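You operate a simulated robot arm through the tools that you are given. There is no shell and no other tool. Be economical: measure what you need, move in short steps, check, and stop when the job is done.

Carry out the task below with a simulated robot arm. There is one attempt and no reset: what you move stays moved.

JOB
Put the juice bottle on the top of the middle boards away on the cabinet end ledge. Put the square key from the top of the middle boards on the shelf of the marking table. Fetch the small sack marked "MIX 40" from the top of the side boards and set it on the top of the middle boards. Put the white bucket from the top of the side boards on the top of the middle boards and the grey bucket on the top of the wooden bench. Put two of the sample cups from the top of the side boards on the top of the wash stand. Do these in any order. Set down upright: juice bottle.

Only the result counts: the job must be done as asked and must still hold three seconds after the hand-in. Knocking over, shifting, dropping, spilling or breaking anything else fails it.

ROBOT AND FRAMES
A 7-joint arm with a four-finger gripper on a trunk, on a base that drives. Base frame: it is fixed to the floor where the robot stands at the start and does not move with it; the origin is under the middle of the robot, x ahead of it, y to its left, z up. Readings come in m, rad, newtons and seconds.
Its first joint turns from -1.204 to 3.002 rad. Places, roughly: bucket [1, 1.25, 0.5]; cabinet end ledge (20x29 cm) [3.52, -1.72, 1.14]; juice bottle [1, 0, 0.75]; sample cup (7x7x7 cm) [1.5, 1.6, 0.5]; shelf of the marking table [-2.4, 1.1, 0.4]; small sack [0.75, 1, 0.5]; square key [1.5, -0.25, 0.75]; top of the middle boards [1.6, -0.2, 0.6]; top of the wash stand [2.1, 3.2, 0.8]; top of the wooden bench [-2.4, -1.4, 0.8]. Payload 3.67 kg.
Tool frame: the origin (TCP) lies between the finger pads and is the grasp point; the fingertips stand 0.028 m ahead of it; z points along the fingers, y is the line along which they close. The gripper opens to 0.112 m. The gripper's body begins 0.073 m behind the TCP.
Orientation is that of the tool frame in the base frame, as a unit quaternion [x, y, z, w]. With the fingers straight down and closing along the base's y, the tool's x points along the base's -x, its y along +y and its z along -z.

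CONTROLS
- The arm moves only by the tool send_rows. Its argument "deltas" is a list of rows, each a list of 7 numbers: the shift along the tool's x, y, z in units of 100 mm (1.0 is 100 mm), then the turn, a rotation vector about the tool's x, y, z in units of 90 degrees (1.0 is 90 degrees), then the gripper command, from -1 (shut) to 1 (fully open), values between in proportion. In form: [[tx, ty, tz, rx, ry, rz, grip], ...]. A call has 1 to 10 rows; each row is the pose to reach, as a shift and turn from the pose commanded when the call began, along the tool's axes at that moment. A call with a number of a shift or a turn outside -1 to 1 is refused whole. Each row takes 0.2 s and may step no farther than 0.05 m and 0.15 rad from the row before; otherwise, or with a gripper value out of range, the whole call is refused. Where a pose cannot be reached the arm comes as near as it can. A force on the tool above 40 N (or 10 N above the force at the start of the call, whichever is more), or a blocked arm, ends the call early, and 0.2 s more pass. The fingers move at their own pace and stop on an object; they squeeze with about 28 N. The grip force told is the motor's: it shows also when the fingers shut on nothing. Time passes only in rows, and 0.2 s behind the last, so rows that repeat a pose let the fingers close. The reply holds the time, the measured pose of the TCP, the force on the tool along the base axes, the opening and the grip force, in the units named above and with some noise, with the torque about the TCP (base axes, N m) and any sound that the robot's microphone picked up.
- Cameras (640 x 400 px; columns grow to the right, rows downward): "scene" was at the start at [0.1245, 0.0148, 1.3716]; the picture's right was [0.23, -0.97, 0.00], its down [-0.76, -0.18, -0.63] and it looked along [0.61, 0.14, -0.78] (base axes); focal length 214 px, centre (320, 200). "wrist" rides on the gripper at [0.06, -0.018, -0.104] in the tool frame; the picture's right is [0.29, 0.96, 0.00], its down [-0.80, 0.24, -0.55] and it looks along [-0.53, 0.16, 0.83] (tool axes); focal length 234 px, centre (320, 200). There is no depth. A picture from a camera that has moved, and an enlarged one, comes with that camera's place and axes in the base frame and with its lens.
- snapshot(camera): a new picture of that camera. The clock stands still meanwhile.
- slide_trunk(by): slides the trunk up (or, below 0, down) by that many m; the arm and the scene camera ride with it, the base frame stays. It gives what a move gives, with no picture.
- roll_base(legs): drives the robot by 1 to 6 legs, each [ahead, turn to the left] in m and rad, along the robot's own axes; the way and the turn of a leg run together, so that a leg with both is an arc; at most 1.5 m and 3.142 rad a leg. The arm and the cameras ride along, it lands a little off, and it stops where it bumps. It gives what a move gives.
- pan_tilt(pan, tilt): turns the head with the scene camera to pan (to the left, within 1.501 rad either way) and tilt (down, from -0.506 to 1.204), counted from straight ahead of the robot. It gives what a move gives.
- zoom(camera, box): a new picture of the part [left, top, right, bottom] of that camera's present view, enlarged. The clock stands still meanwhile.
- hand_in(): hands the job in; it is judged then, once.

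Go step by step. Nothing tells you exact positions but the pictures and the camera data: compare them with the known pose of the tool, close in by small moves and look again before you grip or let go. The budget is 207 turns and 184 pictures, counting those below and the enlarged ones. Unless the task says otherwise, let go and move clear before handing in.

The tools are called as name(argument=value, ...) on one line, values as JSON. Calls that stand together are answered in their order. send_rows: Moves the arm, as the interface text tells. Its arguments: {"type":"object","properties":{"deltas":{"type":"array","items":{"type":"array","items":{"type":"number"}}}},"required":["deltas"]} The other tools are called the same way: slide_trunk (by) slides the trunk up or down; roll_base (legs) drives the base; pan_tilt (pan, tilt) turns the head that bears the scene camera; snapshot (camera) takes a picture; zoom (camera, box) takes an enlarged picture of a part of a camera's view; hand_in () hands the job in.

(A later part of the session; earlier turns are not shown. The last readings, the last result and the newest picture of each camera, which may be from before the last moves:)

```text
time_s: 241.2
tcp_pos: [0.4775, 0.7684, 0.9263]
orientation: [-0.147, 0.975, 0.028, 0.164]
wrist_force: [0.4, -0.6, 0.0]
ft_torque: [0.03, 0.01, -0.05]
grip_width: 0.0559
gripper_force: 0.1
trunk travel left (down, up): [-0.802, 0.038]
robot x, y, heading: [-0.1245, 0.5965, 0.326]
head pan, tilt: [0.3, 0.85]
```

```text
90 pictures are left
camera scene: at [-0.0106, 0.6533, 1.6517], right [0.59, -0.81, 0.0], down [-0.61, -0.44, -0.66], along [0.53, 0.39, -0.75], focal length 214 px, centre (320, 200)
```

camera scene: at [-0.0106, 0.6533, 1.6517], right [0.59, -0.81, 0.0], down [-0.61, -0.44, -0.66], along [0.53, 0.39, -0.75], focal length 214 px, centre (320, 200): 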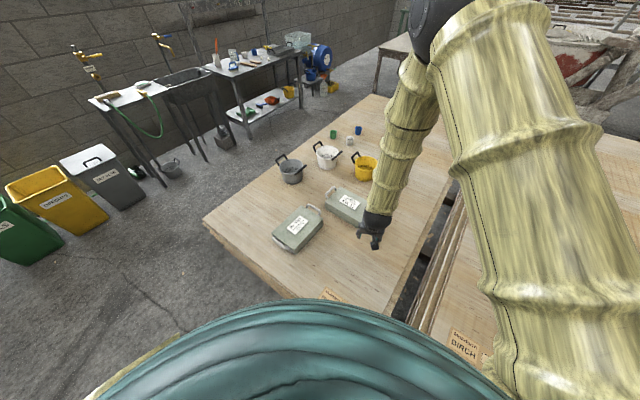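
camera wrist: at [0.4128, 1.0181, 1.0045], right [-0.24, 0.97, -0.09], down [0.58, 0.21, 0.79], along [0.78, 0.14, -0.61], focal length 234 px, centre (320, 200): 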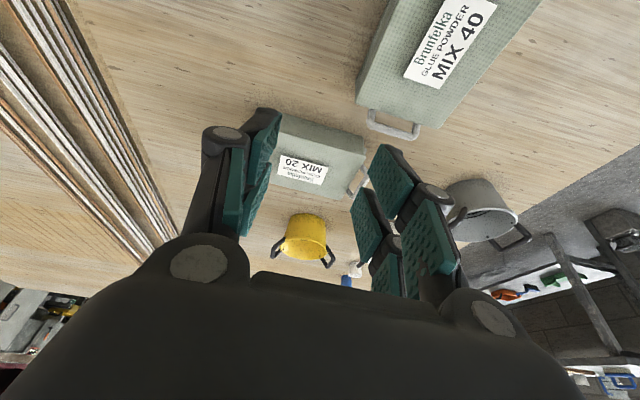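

The near handle bar lies along y, centred at about (0.358, 1.197, 0.575). I'll rotate the tool so the fingers point straight down and close along x.

send_rows(deltas=[[0, 0, 0, -0.0132, 0.0186, -0.0802, -0.3], [0, 0, 0, -0.0264, 0.0372, -0.1604, -0.3], [0, 0, 0, -0.0396, 0.0558, -0.2406, -0.3], [0, 0, 0, -0.0528, 0.0744, -0.3208, -0.3], [0, 0, 0, -0.066, 0.093, -0.401, -0.3], [0, 0, 0, -0.0792, 0.1116, -0.4812, -0.3], [0, 0, 0, -0.0924, 0.1302, -0.5614, -0.3], [0, 0, 0, -0.1056, 0.1488, -0.6416, -0.3], [0, 0, 0, -0.1188, 0.1674, -0.7218, -0.3], [0, 0, 0, -0.132, 0.186, -0.802, -0.3]])

```text
time_s: 243.4
tcp_pos: [0.4792, 0.7692, 0.9266]
orientation: [-0.707, 0.707, 0.0, 0.001]
wrist_force: [0.3, 0.1, 0.2]
ft_torque: [-0.02, -0.03, -0.02]
grip_width: 0.0392
gripper_force: 0.0
trunk travel left (down, up): [-0.802, 0.038]
robot x, y, heading: [-0.1229, 0.5963, 0.327]
head pan, tilt: [0.3, 0.85]
```

Exactly as wanted. I'll move over the handle.

send_rows(deltas=[[-0.3, 0.08, 0, 0, 0, 0, -0.3], [-0.6, 0.16, 0, 0, 0, 0, -0.3], [-0.9, 0.25, 0, 0, 0, 0, -0.3]])

send_rows(deltas=[[-0.3, 0.08, 0, 0, 0, 0, -0.3], [-0.6, 0.16, 0, 0, 0, 0, -0.3], [-0.9, 0.25, 0, 0, 0, 0, -0.3]])

send_rows(deltas=[[-0.3, 0.08, 0, 0, 0, 0, -0.3], [-0.6, 0.16, 0, 0, 0, 0, -0.3], [-0.9, 0.25, 0, 0, 0, 0, -0.3]])

send_rows(deltas=[[-0.3, 0.08, 0, 0, 0, 0, -0.3], [-0.6, 0.16, 0, 0, 0, 0, -0.3], [-0.9, 0.25, 0, 0, 0, 0, -0.3]])

snapshot(camera="wrist")

```text
time_s: 244.2
tcp_pos: [0.4525, 0.8565, 0.9257]
orientation: [-0.706, 0.708, -0.001, 0.0]
wrist_force: [-0.9, 0.6, -0.1]
ft_torque: [-0.03, 0.01, 0.01]
grip_width: 0.0392
gripper_force: 0.0
trunk travel left (down, up): [-0.802, 0.038]
robot x, y, heading: [-0.1178, 0.5942, 0.328]
head pan, tilt: [0.3, 0.85]
```

```text
time_s: 245.0
tcp_pos: [0.4288, 0.9489, 0.9244]
orientation: [-0.706, 0.708, 0.0, 0.0]
wrist_force: [0.7, 0.4, 0.0]
ft_torque: [-0.05, 0.02, -0.01]
grip_width: 0.0392
gripper_force: 0.0
trunk travel left (down, up): [-0.802, 0.038]
robot x, y, heading: [-0.121, 0.5927, 0.329]
head pan, tilt: [0.3, 0.85]
```

```text
time_s: 245.8
tcp_pos: [0.4034, 1.0404, 0.9246]
orientation: [0.707, -0.707, 0.001, 0.0]
wrist_force: [-0.4, -0.1, -0.2]
ft_torque: [-0.02, 0.01, 0.0]
grip_width: 0.0391
gripper_force: 0.0
trunk travel left (down, up): [-0.802, 0.038]
robot x, y, heading: [-0.1254, 0.5927, 0.328]
head pan, tilt: [0.3, 0.85]
```

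```text
time_s: 246.6
tcp_pos: [0.3805, 1.1268, 0.9239]
orientation: [-0.706, 0.708, 0.0, 0.001]
wrist_force: [0.0, 0.4, 0.1]
ft_torque: [-0.02, -0.01, 0.0]
grip_width: 0.0391
gripper_force: 0.1
trunk travel left (down, up): [-0.802, 0.038]
robot x, y, heading: [-0.1216, 0.596, 0.325]
head pan, tilt: [0.3, 0.85]
```

```text
89 pictures are left
camera wrist: at [0.3971, 1.0677, 1.0275], right [-0.96, -0.29, 0.0], down [-0.24, 0.8, 0.55], along [-0.16, 0.53, -0.83], focal length 234 px, centre (320, 200)
```

wrist: 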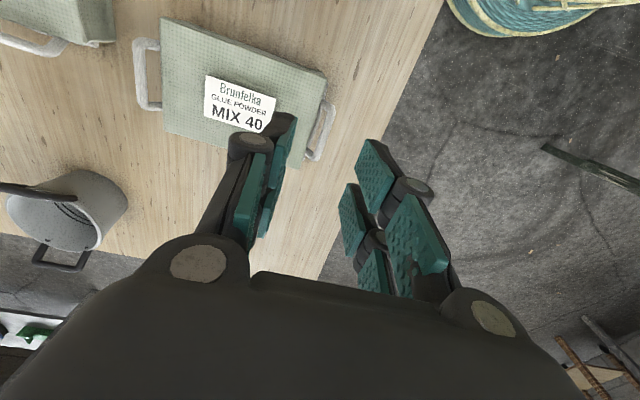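

Handle bar centre at about (0.353, 1.21). I'll move above it and lower.

send_rows(deltas=[[-0.28, 0.09, 0, 0, 0, 0, -0.3], [-0.56, 0.18, 0, 0, 0, 0, -0.3], [-0.83, 0.275, 0, 0, 0, 0, -0.3]])

slide_trunk(by=-0.22)

snapshot(camera="wrist")

```text
time_s: 247.4
tcp_pos: [0.3512, 1.2122, 0.9248]
orientation: [-0.707, 0.707, -0.001, 0.0]
wrist_force: [0.4, -0.5, -0.4]
ft_torque: [-0.02, -0.01, 0.03]
grip_width: 0.0394
gripper_force: 0.1
trunk travel left (down, up): [-0.802, 0.038]
robot x, y, heading: [-0.124, 0.5952, 0.329]
head pan, tilt: [0.3, 0.85]
```

```text
time_s: 249.7
tcp_pos: [0.3488, 1.2119, 0.7055]
orientation: [0.707, -0.707, 0.0, 0.0]
wrist_force: [-0.1, -1.1, 0.2]
ft_torque: [0.01, 0.02, -0.01]
grip_width: 0.0393
gripper_force: 0.0
trunk travel left (down, up): [-0.582, 0.258]
robot x, y, heading: [-0.1212, 0.5939, 0.329]
head pan, tilt: [0.3, 0.85]
```

```text
88 pictures are left
camera wrist: at [0.3668, 1.1524, 0.8094], right [-0.96, -0.29, 0.0], down [-0.24, 0.8, 0.55], along [-0.16, 0.53, -0.83], focal length 234 px, centre (320, 200)
```

wrist: 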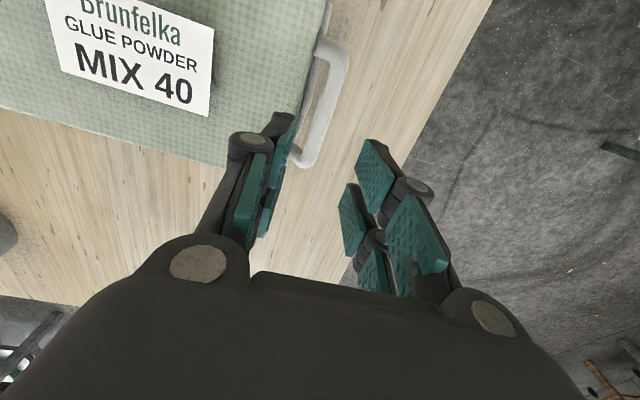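

I need precise bar and gap measures; zooming the wrist view.

zoom(camera="wrist", box=[240, 0, 400, 180])

```text
2.22 times, centred on (320, 90) of wrist
camera zoom: at [0.3668, 1.1524, 0.8094], right [-0.96, -0.29, 0.0], down [-0.24, 0.8, 0.55], along [-0.16, 0.53, -0.83], focal length 520 px, centre (320, 444)
```

zoom: 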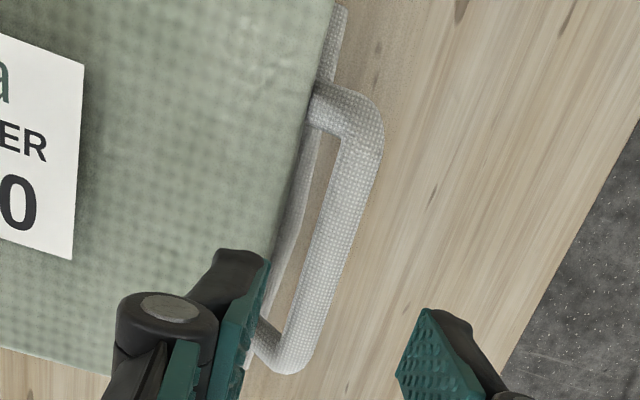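

zoom(camera="scene", box=[240, 130, 340, 250])

```text
3.33 times, centred on (290, 190) of scene
camera zoom: at [-0.0108, 0.6534, 1.4318], right [0.59, -0.81, 0.0], down [-0.61, -0.44, -0.66], along [0.53, 0.39, -0.75], focal length 715 px, centre (420, 233)
```

zoom: 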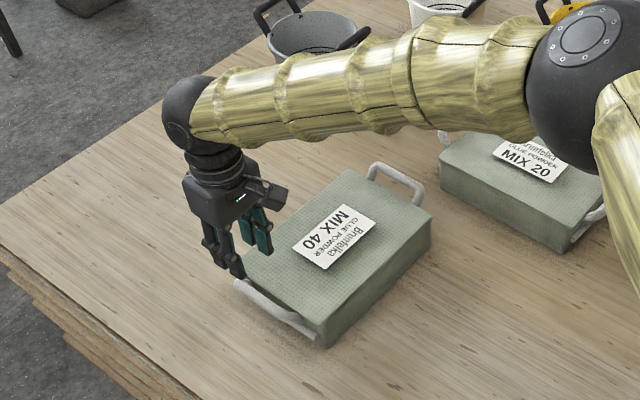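

The bar sits close to the sack, so a straight-down pinch won't fit a finger in the gap. I'll approach from the robot's side with the tool pitched about 50° forward, closing in the vertical plane. First I back off and pitch.

send_rows(deltas=[[0, 0.3, -0.3, 0, 0, 0, -0.3], [0, 0.6, -0.6, 0, 0, 0, -0.3], [0, 0.9, -0.9, 0, 0, 0, -0.3]])

send_rows(deltas=[[0, 0, 0, 0.09, 0, 0, -0.3], [0, 0, 0, 0.18, 0, 0, -0.3], [0, 0, 0, 0.27, 0, 0, -0.3], [0, 0, 0, 0.36, 0, 0, -0.3], [0, 0, 0, 0.45, 0, 0, -0.3], [0, 0, 0, 0.54, 0, 0, -0.3]])

snapshot(camera="wrist")

snapshot(camera="scene")

```text
time_s: 250.5
tcp_pos: [0.2571, 1.2134, 0.7996]
orientation: [-0.706, 0.708, -0.002, 0.001]
wrist_force: [0.0, 0.8, -0.5]
ft_torque: [-0.01, 0.0, 0.01]
grip_width: 0.0393
gripper_force: 0.0
trunk travel left (down, up): [-0.582, 0.258]
robot x, y, heading: [-0.1237, 0.5967, 0.329]
head pan, tilt: [0.3, 0.85]
```

```text
time_s: 251.9
tcp_pos: [0.2667, 1.1901, 0.7868]
orientation: [0.644, -0.644, 0.29, -0.293]
wrist_force: [0.1, 0.4, 0.1]
ft_torque: [0.0, -0.02, 0.03]
grip_width: 0.0391
gripper_force: 0.0
out of reach, approached as far as the arm can: row 4, 5, 6
trunk travel left (down, up): [-0.582, 0.258]
robot x, y, heading: [-0.1212, 0.5913, 0.328]
head pan, tilt: [0.3, 0.85]
```

```text
85 pictures are left
camera wrist: at [0.2001, 1.1314, 0.8694], right [-0.63, -0.29, -0.72], down [-0.57, 0.8, 0.19], along [0.52, 0.53, -0.67], focal length 234 px, centre (320, 200)
```

wrist: 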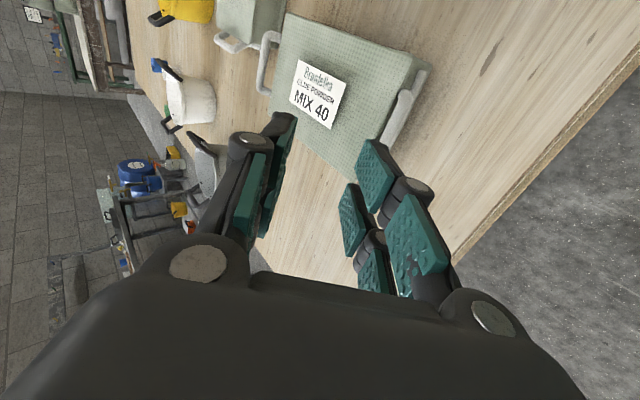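

```text
84 pictures are left
camera scene: at [-0.011, 0.6541, 1.4319], right [0.59, -0.81, 0.0], down [-0.61, -0.44, -0.66], along [0.53, 0.39, -0.75], focal length 214 px, centre (320, 200)
```

scene: 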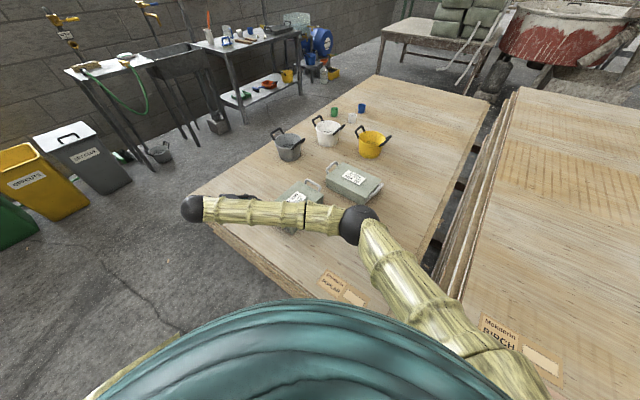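

zoom(camera="wrist", box=[340, 40, 460, 170])

```text
3.08 times, centred on (400, 105) of wrist
camera zoom: at [0.2001, 1.1314, 0.8694], right [-0.63, -0.29, -0.72], down [-0.57, 0.8, 0.19], along [0.52, 0.53, -0.67], focal length 720 px, centre (74, 492)
```

zoom: 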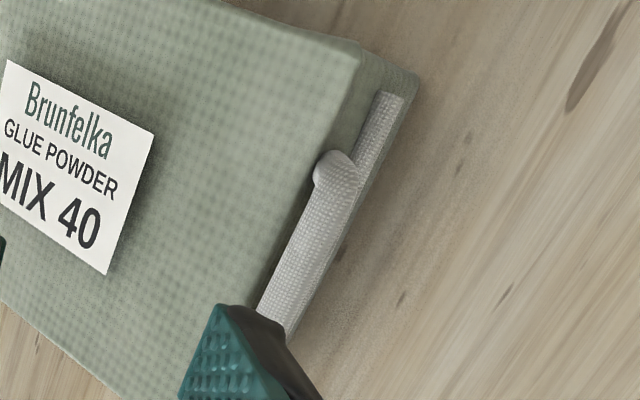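

The triangulated bar is at (0.350, 1.20, 0.58), with only ~8 mm between bar and sack. I need the tool nearer horizontal, so I'll try pitching further.

send_rows(deltas=[[0, 0, 0, 0.09, 0, 0, -0.3], [0, 0, 0, 0.18, 0, 0, -0.3], [0, 0, 0, 0.27, 0, 0, -0.3]])

```text
time_s: 252.7
tcp_pos: [0.3218, 1.1722, 0.7705]
orientation: [0.582, -0.573, 0.402, -0.414]
wrist_force: [-0.3, 0.0, 0.5]
ft_torque: [-0.01, -0.01, 0.01]
grip_width: 0.0393
gripper_force: 0.1
out of reach, approached as far as the arm can: row 1, 2, 3
trunk travel left (down, up): [-0.582, 0.258]
robot x, y, heading: [-0.123, 0.5934, 0.322]
head pan, tilt: [0.3, 0.85]
```

The wrist runs out of reach here; shifting the base about 15 cm toward +y should fix it. I'll lift a little, shift and return to the same heading.

slide_trunk(by=0.12)

roll_base(legs=[[0, 1.3], [0.17, 0], [0, -1.3]])

send_rows(deltas=[[0, 0, -0.3, 0.0, 0, 0, -0.3], [0, 0, -0.6, 0, 0, 0, -0.3], [0, 0, -0.95, 0, 0, 0, -0.3]])

snapshot(camera="wrist")

```text
time_s: 254.2
tcp_pos: [0.3236, 1.1723, 0.8893]
orientation: [0.581, -0.574, 0.402, -0.413]
wrist_force: [-0.1, 0.0, 0.9]
ft_torque: [-0.01, 0.0, 0.03]
grip_width: 0.039
gripper_force: 0.0
trunk travel left (down, up): [-0.702, 0.138]
robot x, y, heading: [-0.1182, 0.595, 0.324]
head pan, tilt: [0.3, 0.85]
```

```text
time_s: 262.2
tcp_pos: [0.3136, 1.3397, 0.8904]
orientation: [0.581, -0.575, 0.403, -0.412]
wrist_force: [-0.4, 0.4, 0.0]
ft_torque: [0.0, -0.03, 0.03]
grip_width: 0.0393
gripper_force: 0.0
trunk travel left (down, up): [-0.702, 0.138]
robot x, y, heading: [-0.1349, 0.7638, 0.323]
head pan, tilt: [0.3, 0.85]
```

```text
time_s: 263.0
tcp_pos: [0.2959, 1.3128, 0.9078]
orientation: [0.59, -0.573, 0.39, -0.414]
wrist_force: [-0.5, -0.1, 0.4]
ft_torque: [0.03, -0.03, 0.04]
grip_width: 0.0392
gripper_force: 0.0
out of reach, approached as far as the arm can: row 1, 2, 3
trunk travel left (down, up): [-0.702, 0.138]
robot x, y, heading: [-0.1344, 0.7639, 0.329]
head pan, tilt: [0.3, 0.85]
```

```text
82 pictures are left
camera wrist: at [0.2074, 1.2498, 0.9615], right [-0.33, -0.29, -0.9], down [-0.63, 0.77, -0.02], along [0.7, 0.57, -0.44], focal length 234 px, centre (320, 200)
```

wrist: 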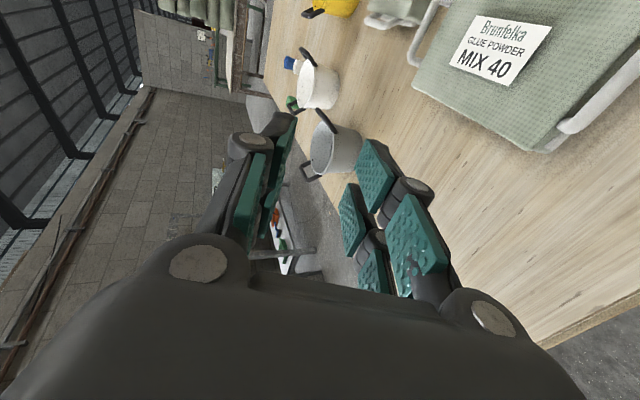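

Pitch is now ~69°, good. I'll slide to y≈1.2 and pull back a bit in x before descending.

send_rows(deltas=[[0.3, 0, 0, 0, 0, 0, -0.3], [0.6, 0, 0, 0, 0, 0, -0.3], [0.85, 0, -0.2, 0, 0, 0, -0.3]])

send_rows(deltas=[[0.28, 0, -0.2, 0, 0, 0, -0.3], [0.28, 0, -0.5, 0, 0, 0, -0.3]])

snapshot(camera="wrist")

```text
time_s: 263.8
tcp_pos: [0.2877, 1.2335, 0.918]
orientation: [0.582, -0.575, 0.401, -0.413]
wrist_force: [-0.7, 0.1, -0.5]
ft_torque: [0.0, 0.0, 0.01]
grip_width: 0.0392
gripper_force: 0.0
trunk travel left (down, up): [-0.702, 0.138]
robot x, y, heading: [-0.1314, 0.7617, 0.319]
head pan, tilt: [0.3, 0.85]
```

```text
time_s: 264.4
tcp_pos: [0.2744, 1.1986, 0.9342]
orientation: [0.583, -0.576, 0.399, -0.411]
wrist_force: [-0.4, -0.4, 0.1]
ft_torque: [0.0, -0.01, -0.01]
grip_width: 0.0391
gripper_force: 0.0
out of reach, approached as far as the arm can: row 1, 2
trunk travel left (down, up): [-0.702, 0.138]
robot x, y, heading: [-0.1299, 0.7643, 0.324]
head pan, tilt: [0.3, 0.85]
```

```text
81 pictures are left
camera wrist: at [0.1828, 1.1374, 0.9864], right [-0.33, -0.29, -0.9], down [-0.62, 0.79, -0.03], along [0.72, 0.55, -0.43], focal length 234 px, centre (320, 200)
```

wrist: 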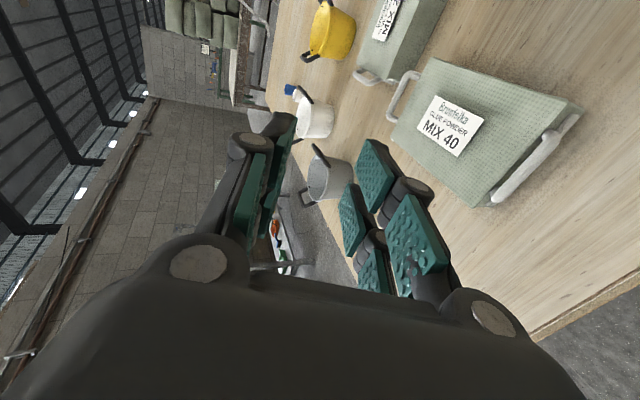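

Good view of the handle. I'll lower 0.2 m and check both cameras.

slide_trunk(by=-0.2)

snapshot(camera="scene")

snapshot(camera="wrist")

```text
time_s: 266.5
tcp_pos: [0.2726, 1.1994, 0.7351]
orientation: [0.584, -0.575, 0.399, -0.411]
wrist_force: [0.0, 0.1, -0.3]
ft_torque: [0.0, -0.04, -0.01]
grip_width: 0.0391
gripper_force: 0.1
trunk travel left (down, up): [-0.502, 0.338]
robot x, y, heading: [-0.1311, 0.7602, 0.322]
head pan, tilt: [0.3, 0.85]
```

```text
80 pictures are left
camera scene: at [-0.0214, 0.821, 1.3518], right [0.58, -0.81, 0.0], down [-0.61, -0.44, -0.66], along [0.54, 0.39, -0.75], focal length 214 px, centre (320, 200)
```

scene: 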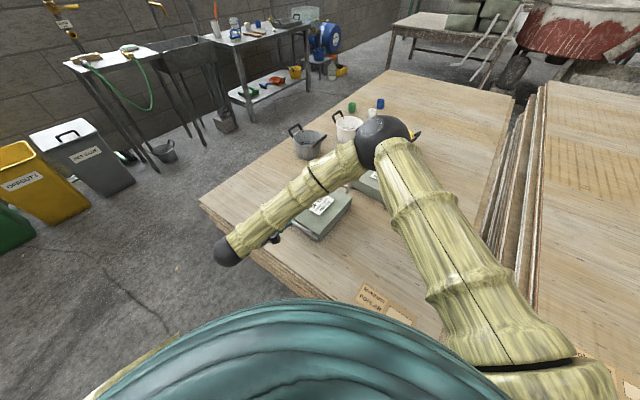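

```text
79 pictures are left
camera wrist: at [0.1826, 1.1373, 0.7868], right [-0.33, -0.29, -0.9], down [-0.62, 0.79, -0.03], along [0.72, 0.55, -0.43], focal length 234 px, centre (320, 200)
```

wrist: 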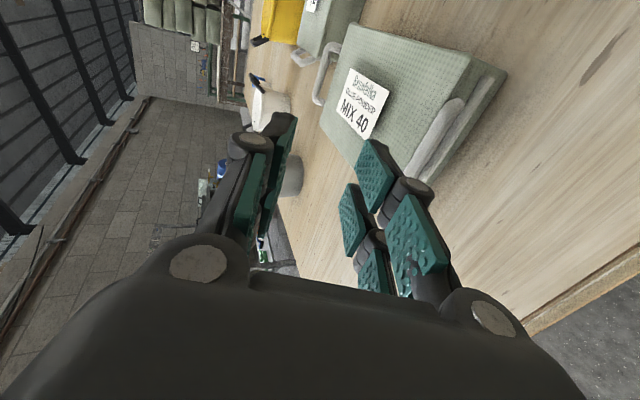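

Bar position confirmed at z≈0.575. I'll lower another 0.13 m to align on the approach line and check.

slide_trunk(by=-0.13)

snapshot(camera="wrist")

zoom(camera="scene", box=[200, 130, 360, 260])

```text
time_s: 268.1
tcp_pos: [0.2743, 1.1987, 0.6048]
orientation: [0.584, -0.576, 0.398, -0.411]
wrist_force: [0.1, -0.2, 0.5]
ft_torque: [-0.01, 0.0, -0.02]
grip_width: 0.0394
gripper_force: 0.1
trunk travel left (down, up): [-0.372, 0.468]
robot x, y, heading: [-0.1351, 0.7594, 0.324]
head pan, tilt: [0.3, 0.85]
```

```text
78 pictures are left
camera wrist: at [0.1826, 1.1373, 0.6568], right [-0.33, -0.29, -0.9], down [-0.62, 0.79, -0.03], along [0.72, 0.55, -0.43], focal length 234 px, centre (320, 200)
```

wrist: 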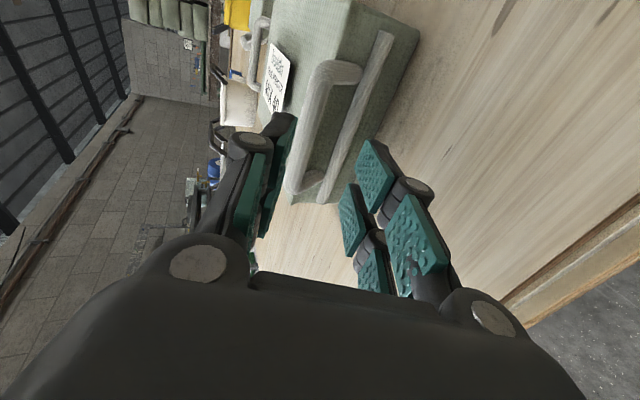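

```text
3.08 times, centred on (280, 195) of scene
camera zoom: at [-0.0214, 0.821, 1.2218], right [0.58, -0.81, 0.0], down [-0.61, -0.44, -0.66], along [0.54, 0.39, -0.75], focal length 660 px, centre (443, 215)
```

zoom: 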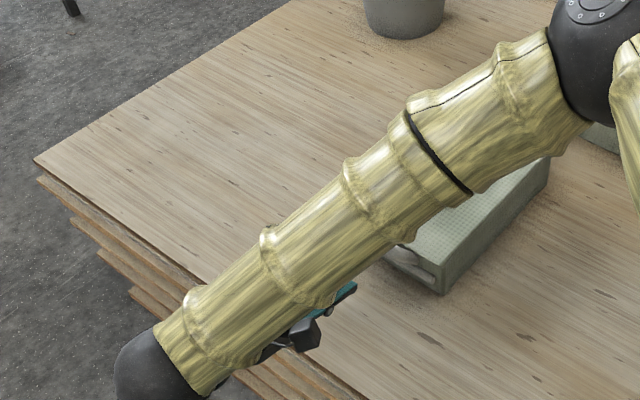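

The bar lies right on the tool axis between the fingers. I'll advance 5.5 cm.

send_rows(deltas=[[0, 0, 0.2, 0, 0, 0, -0.3], [0, 0, 0.4, 0, 0, 0, -0.3], [0, 0, 0.55, 0, 0, 0, -0.3]])

snapshot(camera="wrist")

```text
time_s: 268.9
tcp_pos: [0.3241, 1.2007, 0.5857]
orientation: [0.584, -0.575, 0.398, -0.412]
wrist_force: [0.1, 0.2, 0.7]
ft_torque: [0.02, 0.01, -0.01]
grip_width: 0.0397
gripper_force: 0.2
trunk travel left (down, up): [-0.372, 0.468]
robot x, y, heading: [-0.1314, 0.7639, 0.324]
head pan, tilt: [0.3, 0.85]
```

```text
76 pictures are left
camera wrist: at [0.2329, 1.1392, 0.6386], right [-0.33, -0.29, -0.9], down [-0.62, 0.79, -0.03], along [0.71, 0.55, -0.43], focal length 234 px, centre (320, 200)
```

wrist: 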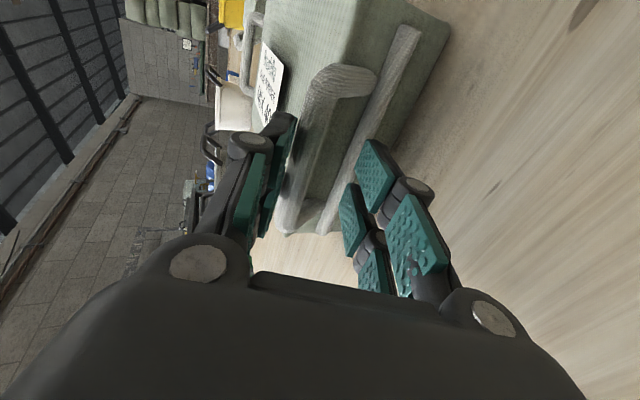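

The bar sits ~1.2 cm high of centre, so I'll raise the tool by that, then advance a bit more.

send_rows(deltas=[[0, -0.06, 0, 0, 0, 0, -0.3], [0, -0.12, 0, 0, 0, 0, -0.3], [0, -0.12, 0.05, 0, 0, 0, -0.3]])

snapshot(camera="wrist")

```text
time_s: 269.7
tcp_pos: [0.3343, 1.2016, 0.5954]
orientation: [0.583, -0.576, 0.399, -0.412]
wrist_force: [0.2, 0.1, 0.0]
ft_torque: [0.0, 0.04, -0.01]
grip_width: 0.0391
gripper_force: 0.2
trunk travel left (down, up): [-0.372, 0.468]
robot x, y, heading: [-0.1308, 0.7624, 0.32]
head pan, tilt: [0.3, 0.85]
```

```text
75 pictures are left
camera wrist: at [0.243, 1.1396, 0.6481], right [-0.33, -0.29, -0.9], down [-0.62, 0.79, -0.03], along [0.72, 0.55, -0.43], focal length 234 px, centre (320, 200)
```

wrist: 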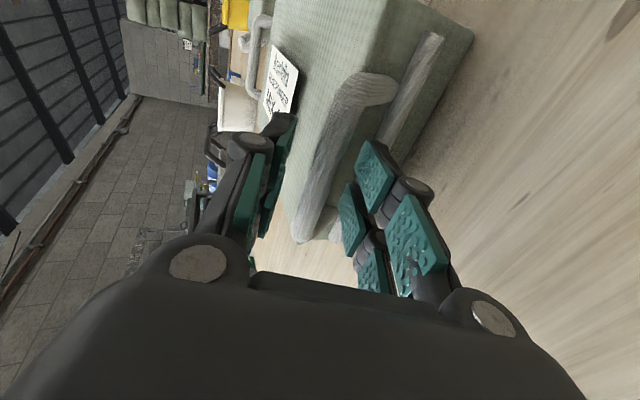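

Centred. I'll close on the bar.

send_rows(deltas=[[0, 0, 0.03, 0, 0, 0, -0.3], [0, 0, 0.03, 0, 0, 0, -0.6], [0, 0, 0.03, 0, 0, 0, -1], [0, 0, 0.03, 0, 0, 0, -1], [0, 0, 0.03, 0, 0, 0, -1]])

snapshot(camera="wrist")

```text
time_s: 270.9
tcp_pos: [0.3361, 1.201, 0.5953]
orientation: [0.584, -0.576, 0.398, -0.41]
wrist_force: [-1.7, -1.6, -0.1]
ft_torque: [0.53, 0.16, -0.35]
grip_width: 0.0153
gripper_force: 28.4
trunk travel left (down, up): [-0.372, 0.468]
robot x, y, heading: [-0.1321, 0.7595, 0.322]
head pan, tilt: [0.3, 0.85]
```

```text
74 pictures are left
camera wrist: at [0.2461, 1.1398, 0.6469], right [-0.33, -0.29, -0.9], down [-0.62, 0.79, -0.03], along [0.71, 0.55, -0.43], focal length 234 px, centre (320, 200)
```

wrist: 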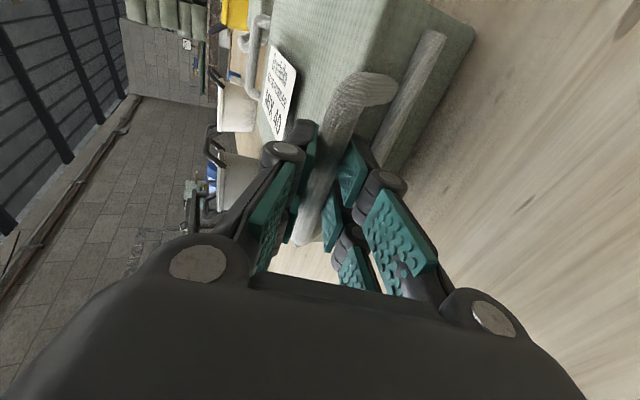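

Gripped (bar 15 mm). I'll start lifting with the trunk and check the load.

slide_trunk(by=0.08)

snapshot(camera="scene")

```text
time_s: 272.1
tcp_pos: [0.3374, 1.2014, 0.6741]
orientation: [0.584, -0.576, 0.398, -0.411]
wrist_force: [-2.4, -2.7, -4.3]
ft_torque: [0.45, -0.1, -0.43]
grip_width: 0.0157
gripper_force: 28.4
trunk travel left (down, up): [-0.452, 0.388]
robot x, y, heading: [-0.1324, 0.7597, 0.323]
head pan, tilt: [0.3, 0.85]
```

```text
73 pictures are left
camera scene: at [-0.0212, 0.8211, 1.3017], right [0.58, -0.81, 0.0], down [-0.61, -0.44, -0.66], along [0.54, 0.39, -0.75], focal length 214 px, centre (320, 200)
```

scene: 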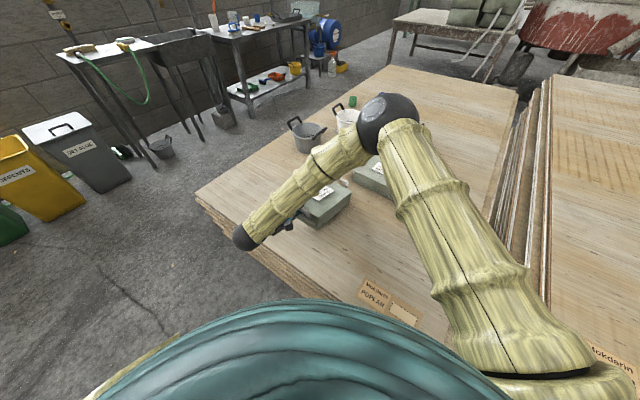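

Light load (~4 N so far). I'll keep lifting until it hangs free.

slide_trunk(by=0.18)

snapshot(camera="wrist")

snapshot(camera="scene")

```text
time_s: 274.1
tcp_pos: [0.3379, 1.2012, 0.8544]
orientation: [0.584, -0.576, 0.397, -0.411]
wrist_force: [1.0, -0.2, -13.6]
ft_torque: [0.01, 0.02, -0.01]
grip_width: 0.0159
gripper_force: 27.8
trunk travel left (down, up): [-0.632, 0.208]
robot x, y, heading: [-0.1331, 0.7631, 0.324]
head pan, tilt: [0.3, 0.85]
```

```text
72 pictures are left
camera wrist: at [0.2468, 1.1402, 0.9064], right [-0.33, -0.29, -0.9], down [-0.62, 0.79, -0.03], along [0.71, 0.55, -0.43], focal length 234 px, centre (320, 200)
```

wrist: 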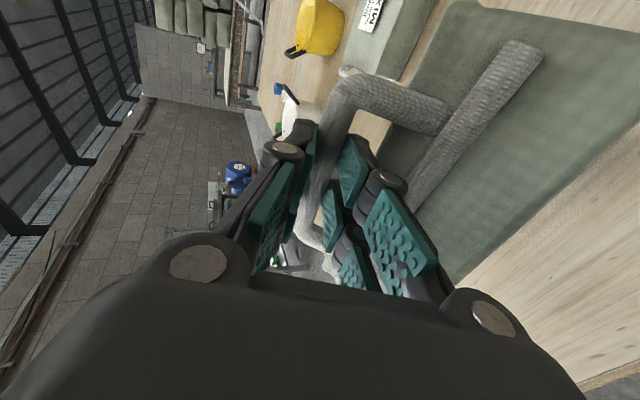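

```text
71 pictures are left
camera scene: at [-0.0203, 0.8219, 1.4815], right [0.58, -0.81, 0.0], down [-0.61, -0.44, -0.66], along [0.54, 0.38, -0.75], focal length 214 px, centre (320, 200)
```

scene: 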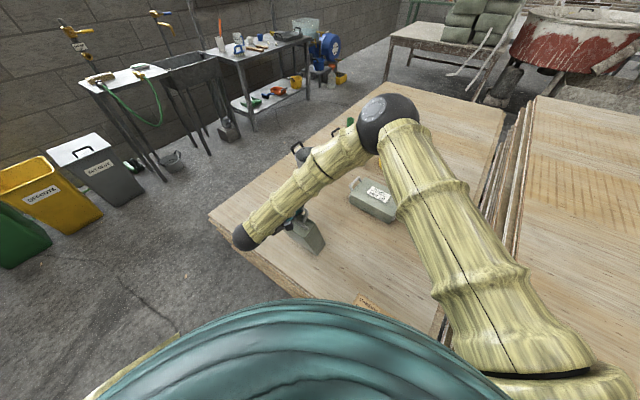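

The sack hangs freely (~1.35 kg). I'll raise fully, then carry it to the front of the middle boards.

slide_trunk(by=0.2)

zoom(camera="scene", box=[200, 120, 400, 280])

```text
time_s: 276.2
tcp_pos: [0.3381, 1.2013, 1.0537]
orientation: [0.584, -0.577, 0.398, -0.41]
wrist_force: [-0.9, 1.0, -13.4]
ft_torque: [-0.04, 0.23, -0.02]
grip_width: 0.0162
gripper_force: 27.7
trunk travel left (down, up): [-0.832, 0.008]
robot x, y, heading: [-0.1333, 0.7648, 0.324]
head pan, tilt: [0.3, 0.85]
```

```text
2.50 times, centred on (300, 200) of scene
camera zoom: at [-0.0201, 0.822, 1.6815], right [0.58, -0.81, 0.0], down [-0.61, -0.44, -0.66], along [0.54, 0.38, -0.75], focal length 536 px, centre (370, 200)
```

zoom: 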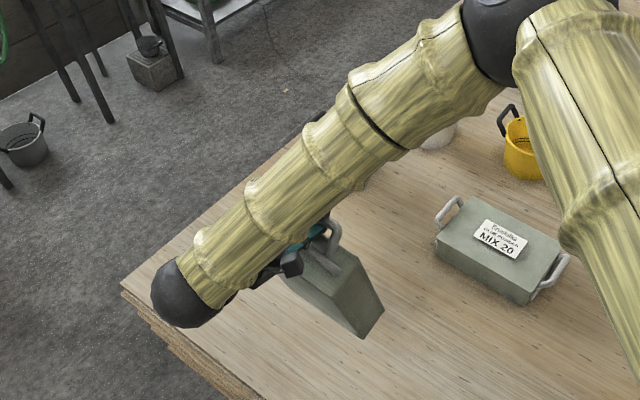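

Sack clear and steady. Turn right and carry it toward the middle boards.

roll_base(legs=[[0, -0.95], [0, -0.95], [0.74, 0]])

roll_base(legs=[[0, 1.2]])

pan_tilt(pan=0.3, tilt=0.8)

snapshot(camera="scene")

snapshot(camera="wrist")

```text
time_s: 285.1
tcp_pos: [0.104, -0.5652, 1.0534]
orientation: [0.135, 0.809, -0.565, -0.089]
wrist_force: [-0.1, -0.9, -13.8]
ft_torque: [0.26, -0.05, 0.03]
grip_width: 0.0161
gripper_force: 28.3
trunk travel left (down, up): [-0.832, 0.008]
robot x, y, heading: [-0.1491, 0.0249, -1.593]
head pan, tilt: [0.3, 0.85]
```

```text
time_s: 288.6
tcp_pos: [0.4909, 0.0752, 1.0535]
orientation: [-0.36, 0.737, -0.512, 0.255]
wrist_force: [-0.7, -0.1, -13.8]
ft_torque: [0.19, 0.22, 0.02]
grip_width: 0.0161
gripper_force: 28.2
trunk travel left (down, up): [-0.832, 0.008]
robot x, y, heading: [-0.1488, 0.0239, -0.356]
head pan, tilt: [0.3, 0.85]
```

```text
time_s: 289.2
tcp_pos: [0.4908, 0.0747, 1.0527]
orientation: [-0.36, 0.737, -0.512, 0.255]
wrist_force: [-0.1, 0.3, -13.4]
ft_torque: [0.16, 0.22, -0.05]
grip_width: 0.0158
gripper_force: 27.6
trunk travel left (down, up): [-0.832, 0.008]
robot x, y, heading: [-0.148, 0.0275, -0.355]
head pan, tilt: [0.3, 0.799]
```

```text
69 pictures are left
camera scene: at [-0.0213, 0.0033, 1.6856], right [-0.06, -1.0, 0.0], down [-0.72, 0.04, -0.7], along [0.7, -0.04, -0.72], focal length 214 px, centre (320, 200)
```

scene: 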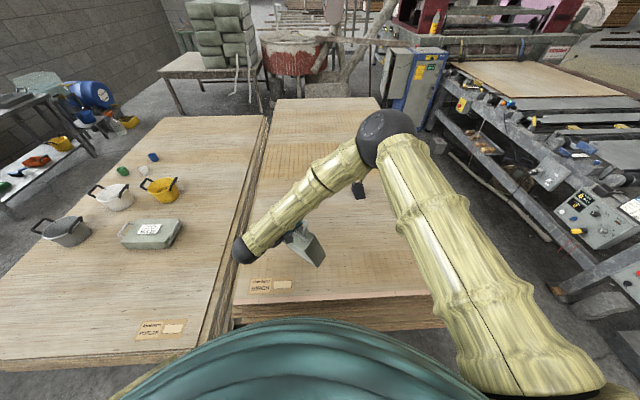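

```text
68 pictures are left
camera wrist: at [0.3813, 0.0841, 1.1063], right [-0.44, -0.02, -0.9], down [0.01, 1.0, -0.03], along [0.9, -0.02, -0.43], focal length 234 px, centre (320, 200)
```

wrist: 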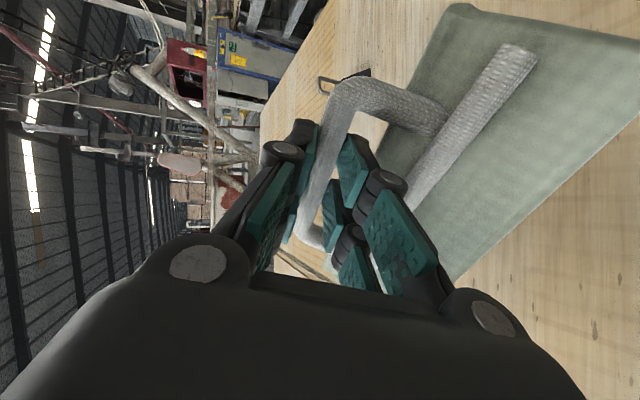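

Now I'll extend outward ~0.26 m over free board (direction -37°), so the sack can be laid down handle-end toward the robot.

send_rows(deltas=[[0, -0.155, 0.42, 0, 0, 0, -1], [0, -0.31, 0.84, 0, 0, 0, -1]])

send_rows(deltas=[[0, -0.155, 0.42, 0, 0, 0, -1], [0, -0.31, 0.84, 0, 0, 0, -1]])

send_rows(deltas=[[0, -0.155, 0.42, 0, 0, 0, -1], [0, -0.31, 0.84, 0, 0, 0, -1]])

snapshot(camera="scene")

```text
time_s: 289.9
tcp_pos: [0.5651, 0.0216, 1.0536]
orientation: [-0.361, 0.737, -0.51, 0.255]
wrist_force: [1.6, -1.3, -14.7]
ft_torque: [0.0, 0.1, 0.02]
grip_width: 0.0158
gripper_force: 28.3
trunk travel left (down, up): [-0.832, 0.008]
robot x, y, heading: [-0.1479, 0.027, -0.353]
head pan, tilt: [0.3, 0.799]
```

```text
time_s: 290.4
tcp_pos: [0.6373, -0.036, 1.0523]
orientation: [-0.361, 0.738, -0.511, 0.255]
wrist_force: [1.3, 1.7, -13.7]
ft_torque: [0.27, -0.04, 0.04]
grip_width: 0.0157
gripper_force: 28.1
trunk travel left (down, up): [-0.832, 0.008]
robot x, y, heading: [-0.1508, 0.0277, -0.355]
head pan, tilt: [0.3, 0.799]
```

```text
time_s: 291.1
tcp_pos: [0.7052, -0.0862, 1.0559]
orientation: [-0.359, 0.737, -0.512, 0.256]
wrist_force: [0.9, 0.4, 1.0]
ft_torque: [0.03, 0.06, -0.06]
grip_width: 0.0001
gripper_force: 28.1
trunk travel left (down, up): [-0.832, 0.008]
robot x, y, heading: [-0.1503, 0.0242, -0.357]
head pan, tilt: [0.3, 0.799]
```

```text
67 pictures are left
camera scene: at [-0.0214, 0.0026, 1.6858], right [-0.05, -1.0, 0.0], down [-0.72, 0.04, -0.7], along [0.7, -0.04, -0.72], focal length 214 px, centre (320, 200)
```

scene: 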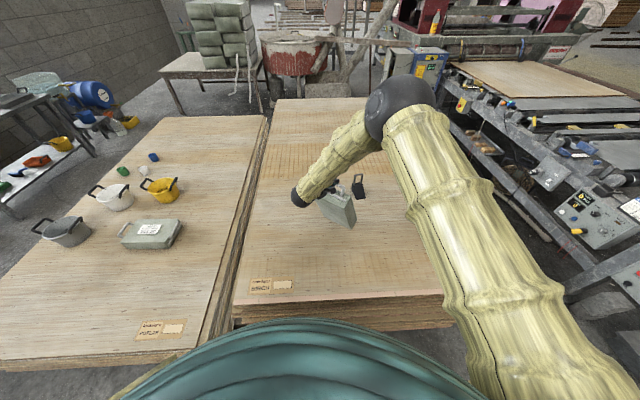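

The handle slipped out of the fingertips and the sack is dropping the few centimetres to the boards. I'll let time pass and look at how it landed.

send_rows(deltas=[[0, 0, -0.2, 0, 0, 0, -1], [0, 0, -0.4, 0, 0, 0, -1], [0, 0, -0.4, 0, 0, 0, -1]])

snapshot(camera="scene")

zoom(camera="scene", box=[260, 150, 420, 270])

```text
time_s: 291.9
tcp_pos: [0.6732, -0.0657, 1.0669]
orientation: [-0.359, 0.738, -0.512, 0.255]
wrist_force: [-0.6, -0.3, 0.1]
ft_torque: [-0.01, 0.04, -0.02]
grip_width: 0.0
gripper_force: 28.0
trunk travel left (down, up): [-0.832, 0.008]
robot x, y, heading: [-0.1519, 0.0282, -0.355]
head pan, tilt: [0.3, 0.799]
```

```text
66 pictures are left
camera scene: at [-0.0219, 0.0025, 1.6856], right [-0.06, -1.0, 0.0], down [-0.72, 0.04, -0.7], along [0.7, -0.04, -0.72], focal length 214 px, centre (320, 200)
```

scene: 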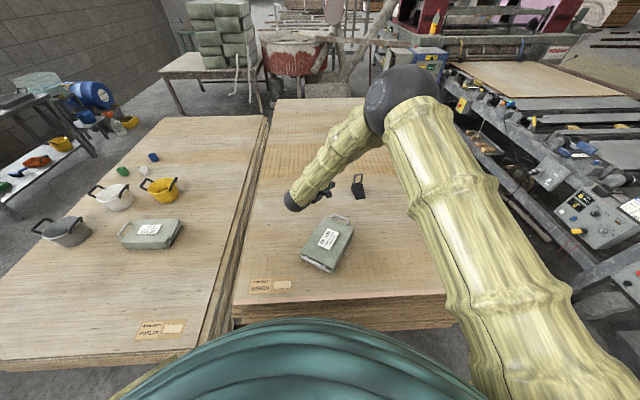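

```text
3.33 times, centred on (340, 210) of scene
camera zoom: at [-0.0219, 0.0025, 1.6856], right [-0.06, -1.0, 0.0], down [-0.72, 0.04, -0.7], along [0.7, -0.04, -0.72], focal length 715 px, centre (253, 167)
```

zoom: 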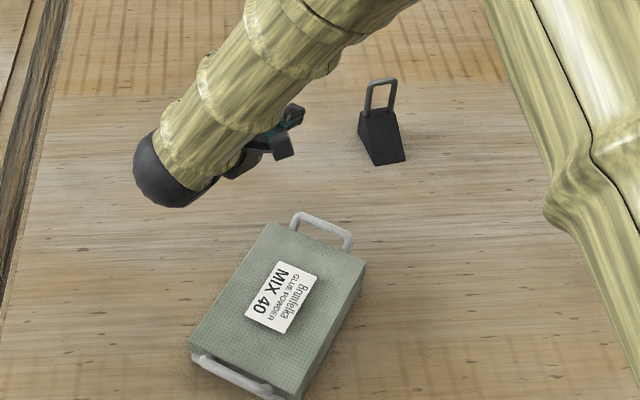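

By luck the sack has settled flat, label up, on the middle boards, well clear of the case. Next are the buckets, to be gripped by the rim. I'll first return the tool to vertical.

send_rows(deltas=[[0, 0, 0, -0.058, 0.033, 0.047, 0], [0, 0, 0, -0.117, 0.066, 0.094, 0], [0, 0, 0, -0.175, 0.099, 0.14, 0], [0, 0, 0, -0.233, 0.132, 0.187, 0], [0, 0, 0, -0.292, 0.165, 0.234, 0], [0, 0, 0, -0.35, 0.1985, 0.281, 0]])

send_rows(deltas=[[0, 0, 0, -0.058, 0.033, 0.047, 0], [0, 0, 0, -0.117, 0.066, 0.094, 0], [0, 0, 0, -0.175, 0.099, 0.14, 0], [0, 0, 0, -0.233, 0.132, 0.187, 0], [0, 0, 0, -0.292, 0.165, 0.234, 0], [0, 0, 0, -0.35, 0.1985, 0.281, 0]])

roll_base(legs=[[0, 0.97], [0, 0.97]])

```text
time_s: 293.2
tcp_pos: [0.6725, -0.0663, 1.0682]
orientation: [-0.164, 0.937, -0.274, 0.138]
wrist_force: [0.3, 0.5, -0.3]
ft_torque: [0.02, 0.04, 0.0]
grip_width: 0.0559
gripper_force: 0.0
trunk travel left (down, up): [-0.832, 0.008]
robot x, y, heading: [-0.1546, 0.0279, -0.354]
head pan, tilt: [0.3, 0.799]
```

```text
time_s: 294.6
tcp_pos: [0.674, -0.0676, 1.0676]
orientation: [0.054, 0.999, 0.001, 0.0]
wrist_force: [0.2, 0.2, 0.3]
ft_torque: [0.02, -0.03, -0.03]
grip_width: 0.056
gripper_force: 0.0
trunk travel left (down, up): [-0.832, 0.008]
robot x, y, heading: [-0.1478, 0.0293, -0.354]
head pan, tilt: [0.3, 0.799]
```

```text
time_s: 300.0
tcp_pos: [-0.3668, 0.8297, 1.0683]
orientation: [0.795, -0.606, -0.001, 0.0]
wrist_force: [-0.5, -0.4, -0.8]
ft_torque: [-0.01, -0.06, -0.01]
grip_width: 0.056
gripper_force: 0.1
trunk travel left (down, up): [-0.832, 0.008]
robot x, y, heading: [-0.1483, 0.0292, 1.591]
head pan, tilt: [0.3, 0.799]
```

Drive up to the left aisle and turn in along the side boards.

roll_base(legs=[[1.1, 0], [1.08, 0], [0, -0.8], [0, -0.78]])

pan_tilt(pan=-0.2, tilt=0.6)

snapshot(camera="scene")

```text
time_s: 314.8
tcp_pos: [0.6072, 2.3874, 1.0682]
orientation: [-0.128, 0.992, 0.0, 0.0]
wrist_force: [-0.3, -0.3, 0.6]
ft_torque: [0.01, -0.03, -0.01]
grip_width: 0.0559
gripper_force: 0.0
trunk travel left (down, up): [-0.832, 0.008]
robot x, y, heading: [-0.1972, 2.1822, 0.01]
head pan, tilt: [0.3, 0.799]
```

```text
time_s: 315.7
tcp_pos: [0.6072, 2.3889, 1.0676]
orientation: [-0.129, 0.992, 0.0, 0.001]
wrist_force: [-0.4, -0.5, 0.6]
ft_torque: [-0.03, -0.02, 0.01]
grip_width: 0.0562
gripper_force: 0.0
trunk travel left (down, up): [-0.832, 0.008]
robot x, y, heading: [-0.1955, 2.1837, 0.012]
head pan, tilt: [-0.201, 0.6]
```

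```text
64 pictures are left
camera scene: at [-0.0588, 2.1631, 1.7025], right [-0.19, -0.98, 0.0], down [-0.56, 0.11, -0.82], along [0.81, -0.16, -0.57], focal length 214 px, centre (320, 200)
```

scene: 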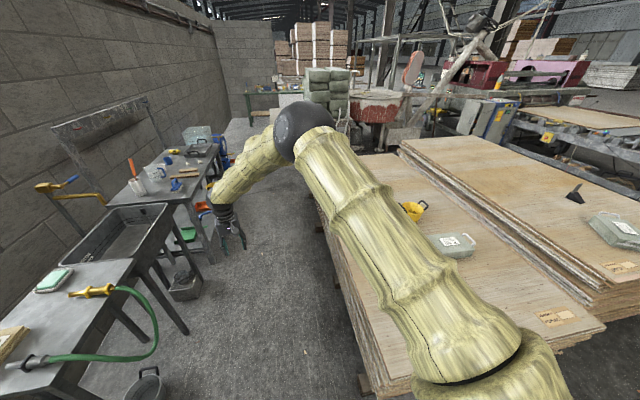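

Clear. I'll drive in 0.92 m and turn toward the buckets.

roll_base(legs=[[0.92, 0], [0, -0.9]])

pan_tilt(pan=-0.3, tilt=0.85)

snapshot(camera="scene")

snapshot(camera="wrist")

```text
time_s: 322.9
tcp_pos: [1.3634, 1.668, 1.0685]
orientation: [0.326, 0.945, 0.0, 0.001]
wrist_force: [-0.3, -0.6, 0.7]
ft_torque: [0.06, -0.03, -0.01]
grip_width: 0.0559
gripper_force: 0.1
trunk travel left (down, up): [-0.832, 0.008]
robot x, y, heading: [0.7159, 2.187, -0.916]
head pan, tilt: [-0.201, 0.6]
```

```text
time_s: 323.6
tcp_pos: [1.3638, 1.6671, 1.0683]
orientation: [0.328, 0.945, 0.0, 0.0]
wrist_force: [0.7, -1.0, 0.5]
ft_torque: [0.01, 0.01, 0.0]
grip_width: 0.0561
gripper_force: 0.1
trunk travel left (down, up): [-0.832, 0.008]
robot x, y, heading: [0.7135, 2.1859, -0.911]
head pan, tilt: [-0.3, 0.85]
```

```text
63 pictures are left
camera scene: at [0.7726, 2.0688, 1.6817], right [-0.94, -0.35, 0.0], down [-0.26, 0.7, -0.66], along [0.23, -0.62, -0.75], focal length 214 px, centre (320, 200)
```

scene: 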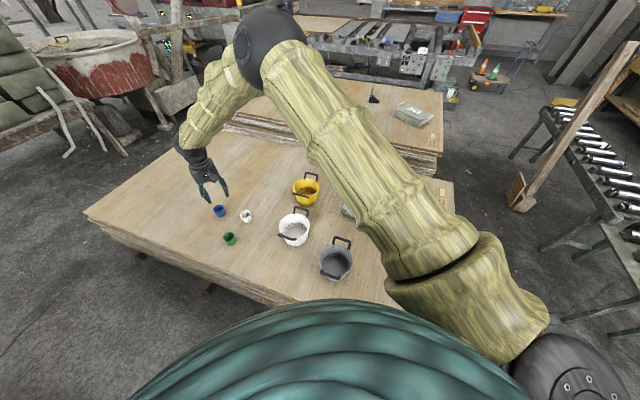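

```text
62 pictures are left
camera wrist: at [1.3044, 1.6919, 1.1716], right [0.37, 0.93, 0.0], down [0.77, -0.3, 0.55], along [0.52, -0.2, -0.83], focal length 234 px, centre (320, 200)
```

wrist: 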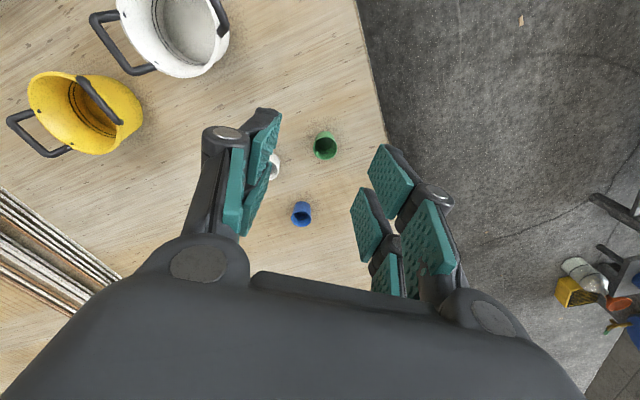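

The white bucket's rim centre triangulates to about (1.18, 1.44, 0.60), with handles on its ±y sides. I'll grip its rim on the -x side, closing along x. First I'll rotate the tool and move above.

send_rows(deltas=[[0, 0, 0, 0, 0, 0.082, 0], [0, 0, 0, 0, 0, 0.164, 0], [0, 0, 0, 0, 0, 0.246, 0], [0, 0, 0, 0, 0, 0.328, 0], [0, 0, 0, 0, 0, 0.41, 0], [0, 0, 0, 0, 0, 0.492, 0], [0, 0, 0, 0, 0, 0.574, 0]])

send_rows(deltas=[[-0.26, -0.3, 0, 0, 0, 0, 0], [-0.52, -0.6, 0, 0, 0, 0, 0], [-0.77, -0.9, 0, 0, 0, 0, 0]])

send_rows(deltas=[[-0.26, -0.3, 0, 0, 0, 0, 0], [-0.52, -0.6, 0, 0, 0, 0, 0], [-0.77, -0.9, 0, 0, 0, 0, 0]])

send_rows(deltas=[[-0.26, -0.3, 0, 0, 0, 0, 0], [-0.52, -0.6, 0, 0, 0, 0, 0], [-0.77, -0.9, 0, 0, 0, 0, 0]])

slide_trunk(by=-0.22)

snapshot(camera="wrist")

```text
time_s: 325.2
tcp_pos: [1.3634, 1.6673, 1.0677]
orientation: [0.707, 0.708, 0.0, 0.002]
wrist_force: [-0.3, -0.2, -0.2]
ft_torque: [0.0, 0.0, -0.01]
grip_width: 0.0561
gripper_force: 0.0
trunk travel left (down, up): [-0.832, 0.008]
robot x, y, heading: [0.7156, 2.1844, -0.913]
head pan, tilt: [-0.3, 0.85]
```

```text
time_s: 326.0
tcp_pos: [1.2726, 1.5904, 1.0668]
orientation: [0.706, 0.708, 0.001, 0.001]
wrist_force: [-1.0, -0.2, 0.0]
ft_torque: [-0.03, -0.02, -0.02]
grip_width: 0.0562
gripper_force: 0.1
trunk travel left (down, up): [-0.832, 0.008]
robot x, y, heading: [0.7185, 2.184, -0.914]
head pan, tilt: [-0.3, 0.85]
```

```text
time_s: 326.8
tcp_pos: [1.1841, 1.5118, 1.0672]
orientation: [0.706, 0.708, 0.0, 0.0]
wrist_force: [-0.8, -0.4, -0.6]
ft_torque: [0.04, -0.01, 0.01]
grip_width: 0.0559
gripper_force: 0.0
trunk travel left (down, up): [-0.832, 0.008]
robot x, y, heading: [0.714, 2.1827, -0.917]
head pan, tilt: [-0.3, 0.85]
```

```text
time_s: 327.6
tcp_pos: [1.0925, 1.4356, 1.0684]
orientation: [0.706, 0.708, 0.001, 0.0]
wrist_force: [-0.7, -0.7, 0.1]
ft_torque: [0.01, -0.02, -0.01]
grip_width: 0.0559
gripper_force: 0.0
trunk travel left (down, up): [-0.832, 0.008]
robot x, y, heading: [0.7123, 2.1844, -0.914]
head pan, tilt: [-0.3, 0.85]
```

```text
time_s: 329.9
tcp_pos: [1.0936, 1.4357, 0.8477]
orientation: [0.707, 0.707, 0.001, 0.001]
wrist_force: [-0.7, -0.1, 0.6]
ft_torque: [-0.03, 0.0, -0.02]
grip_width: 0.0561
gripper_force: 0.0
trunk travel left (down, up): [-0.612, 0.228]
robot x, y, heading: [0.7156, 2.1841, -0.915]
head pan, tilt: [-0.3, 0.85]
```

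```text
61 pictures are left
camera wrist: at [1.0742, 1.4967, 0.9521], right [0.96, 0.29, 0.0], down [0.24, -0.8, 0.55], along [0.16, -0.53, -0.83], focal length 234 px, centre (320, 200)
```

wrist: 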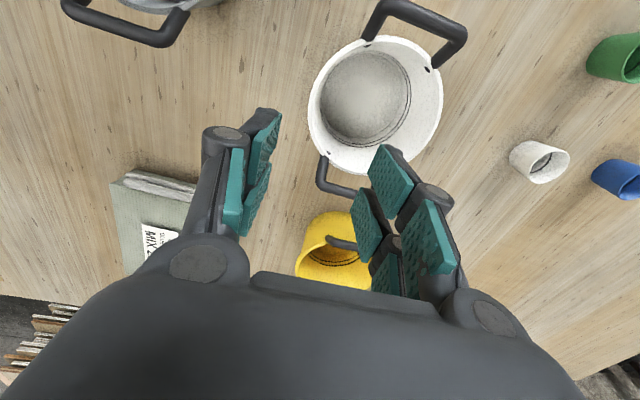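

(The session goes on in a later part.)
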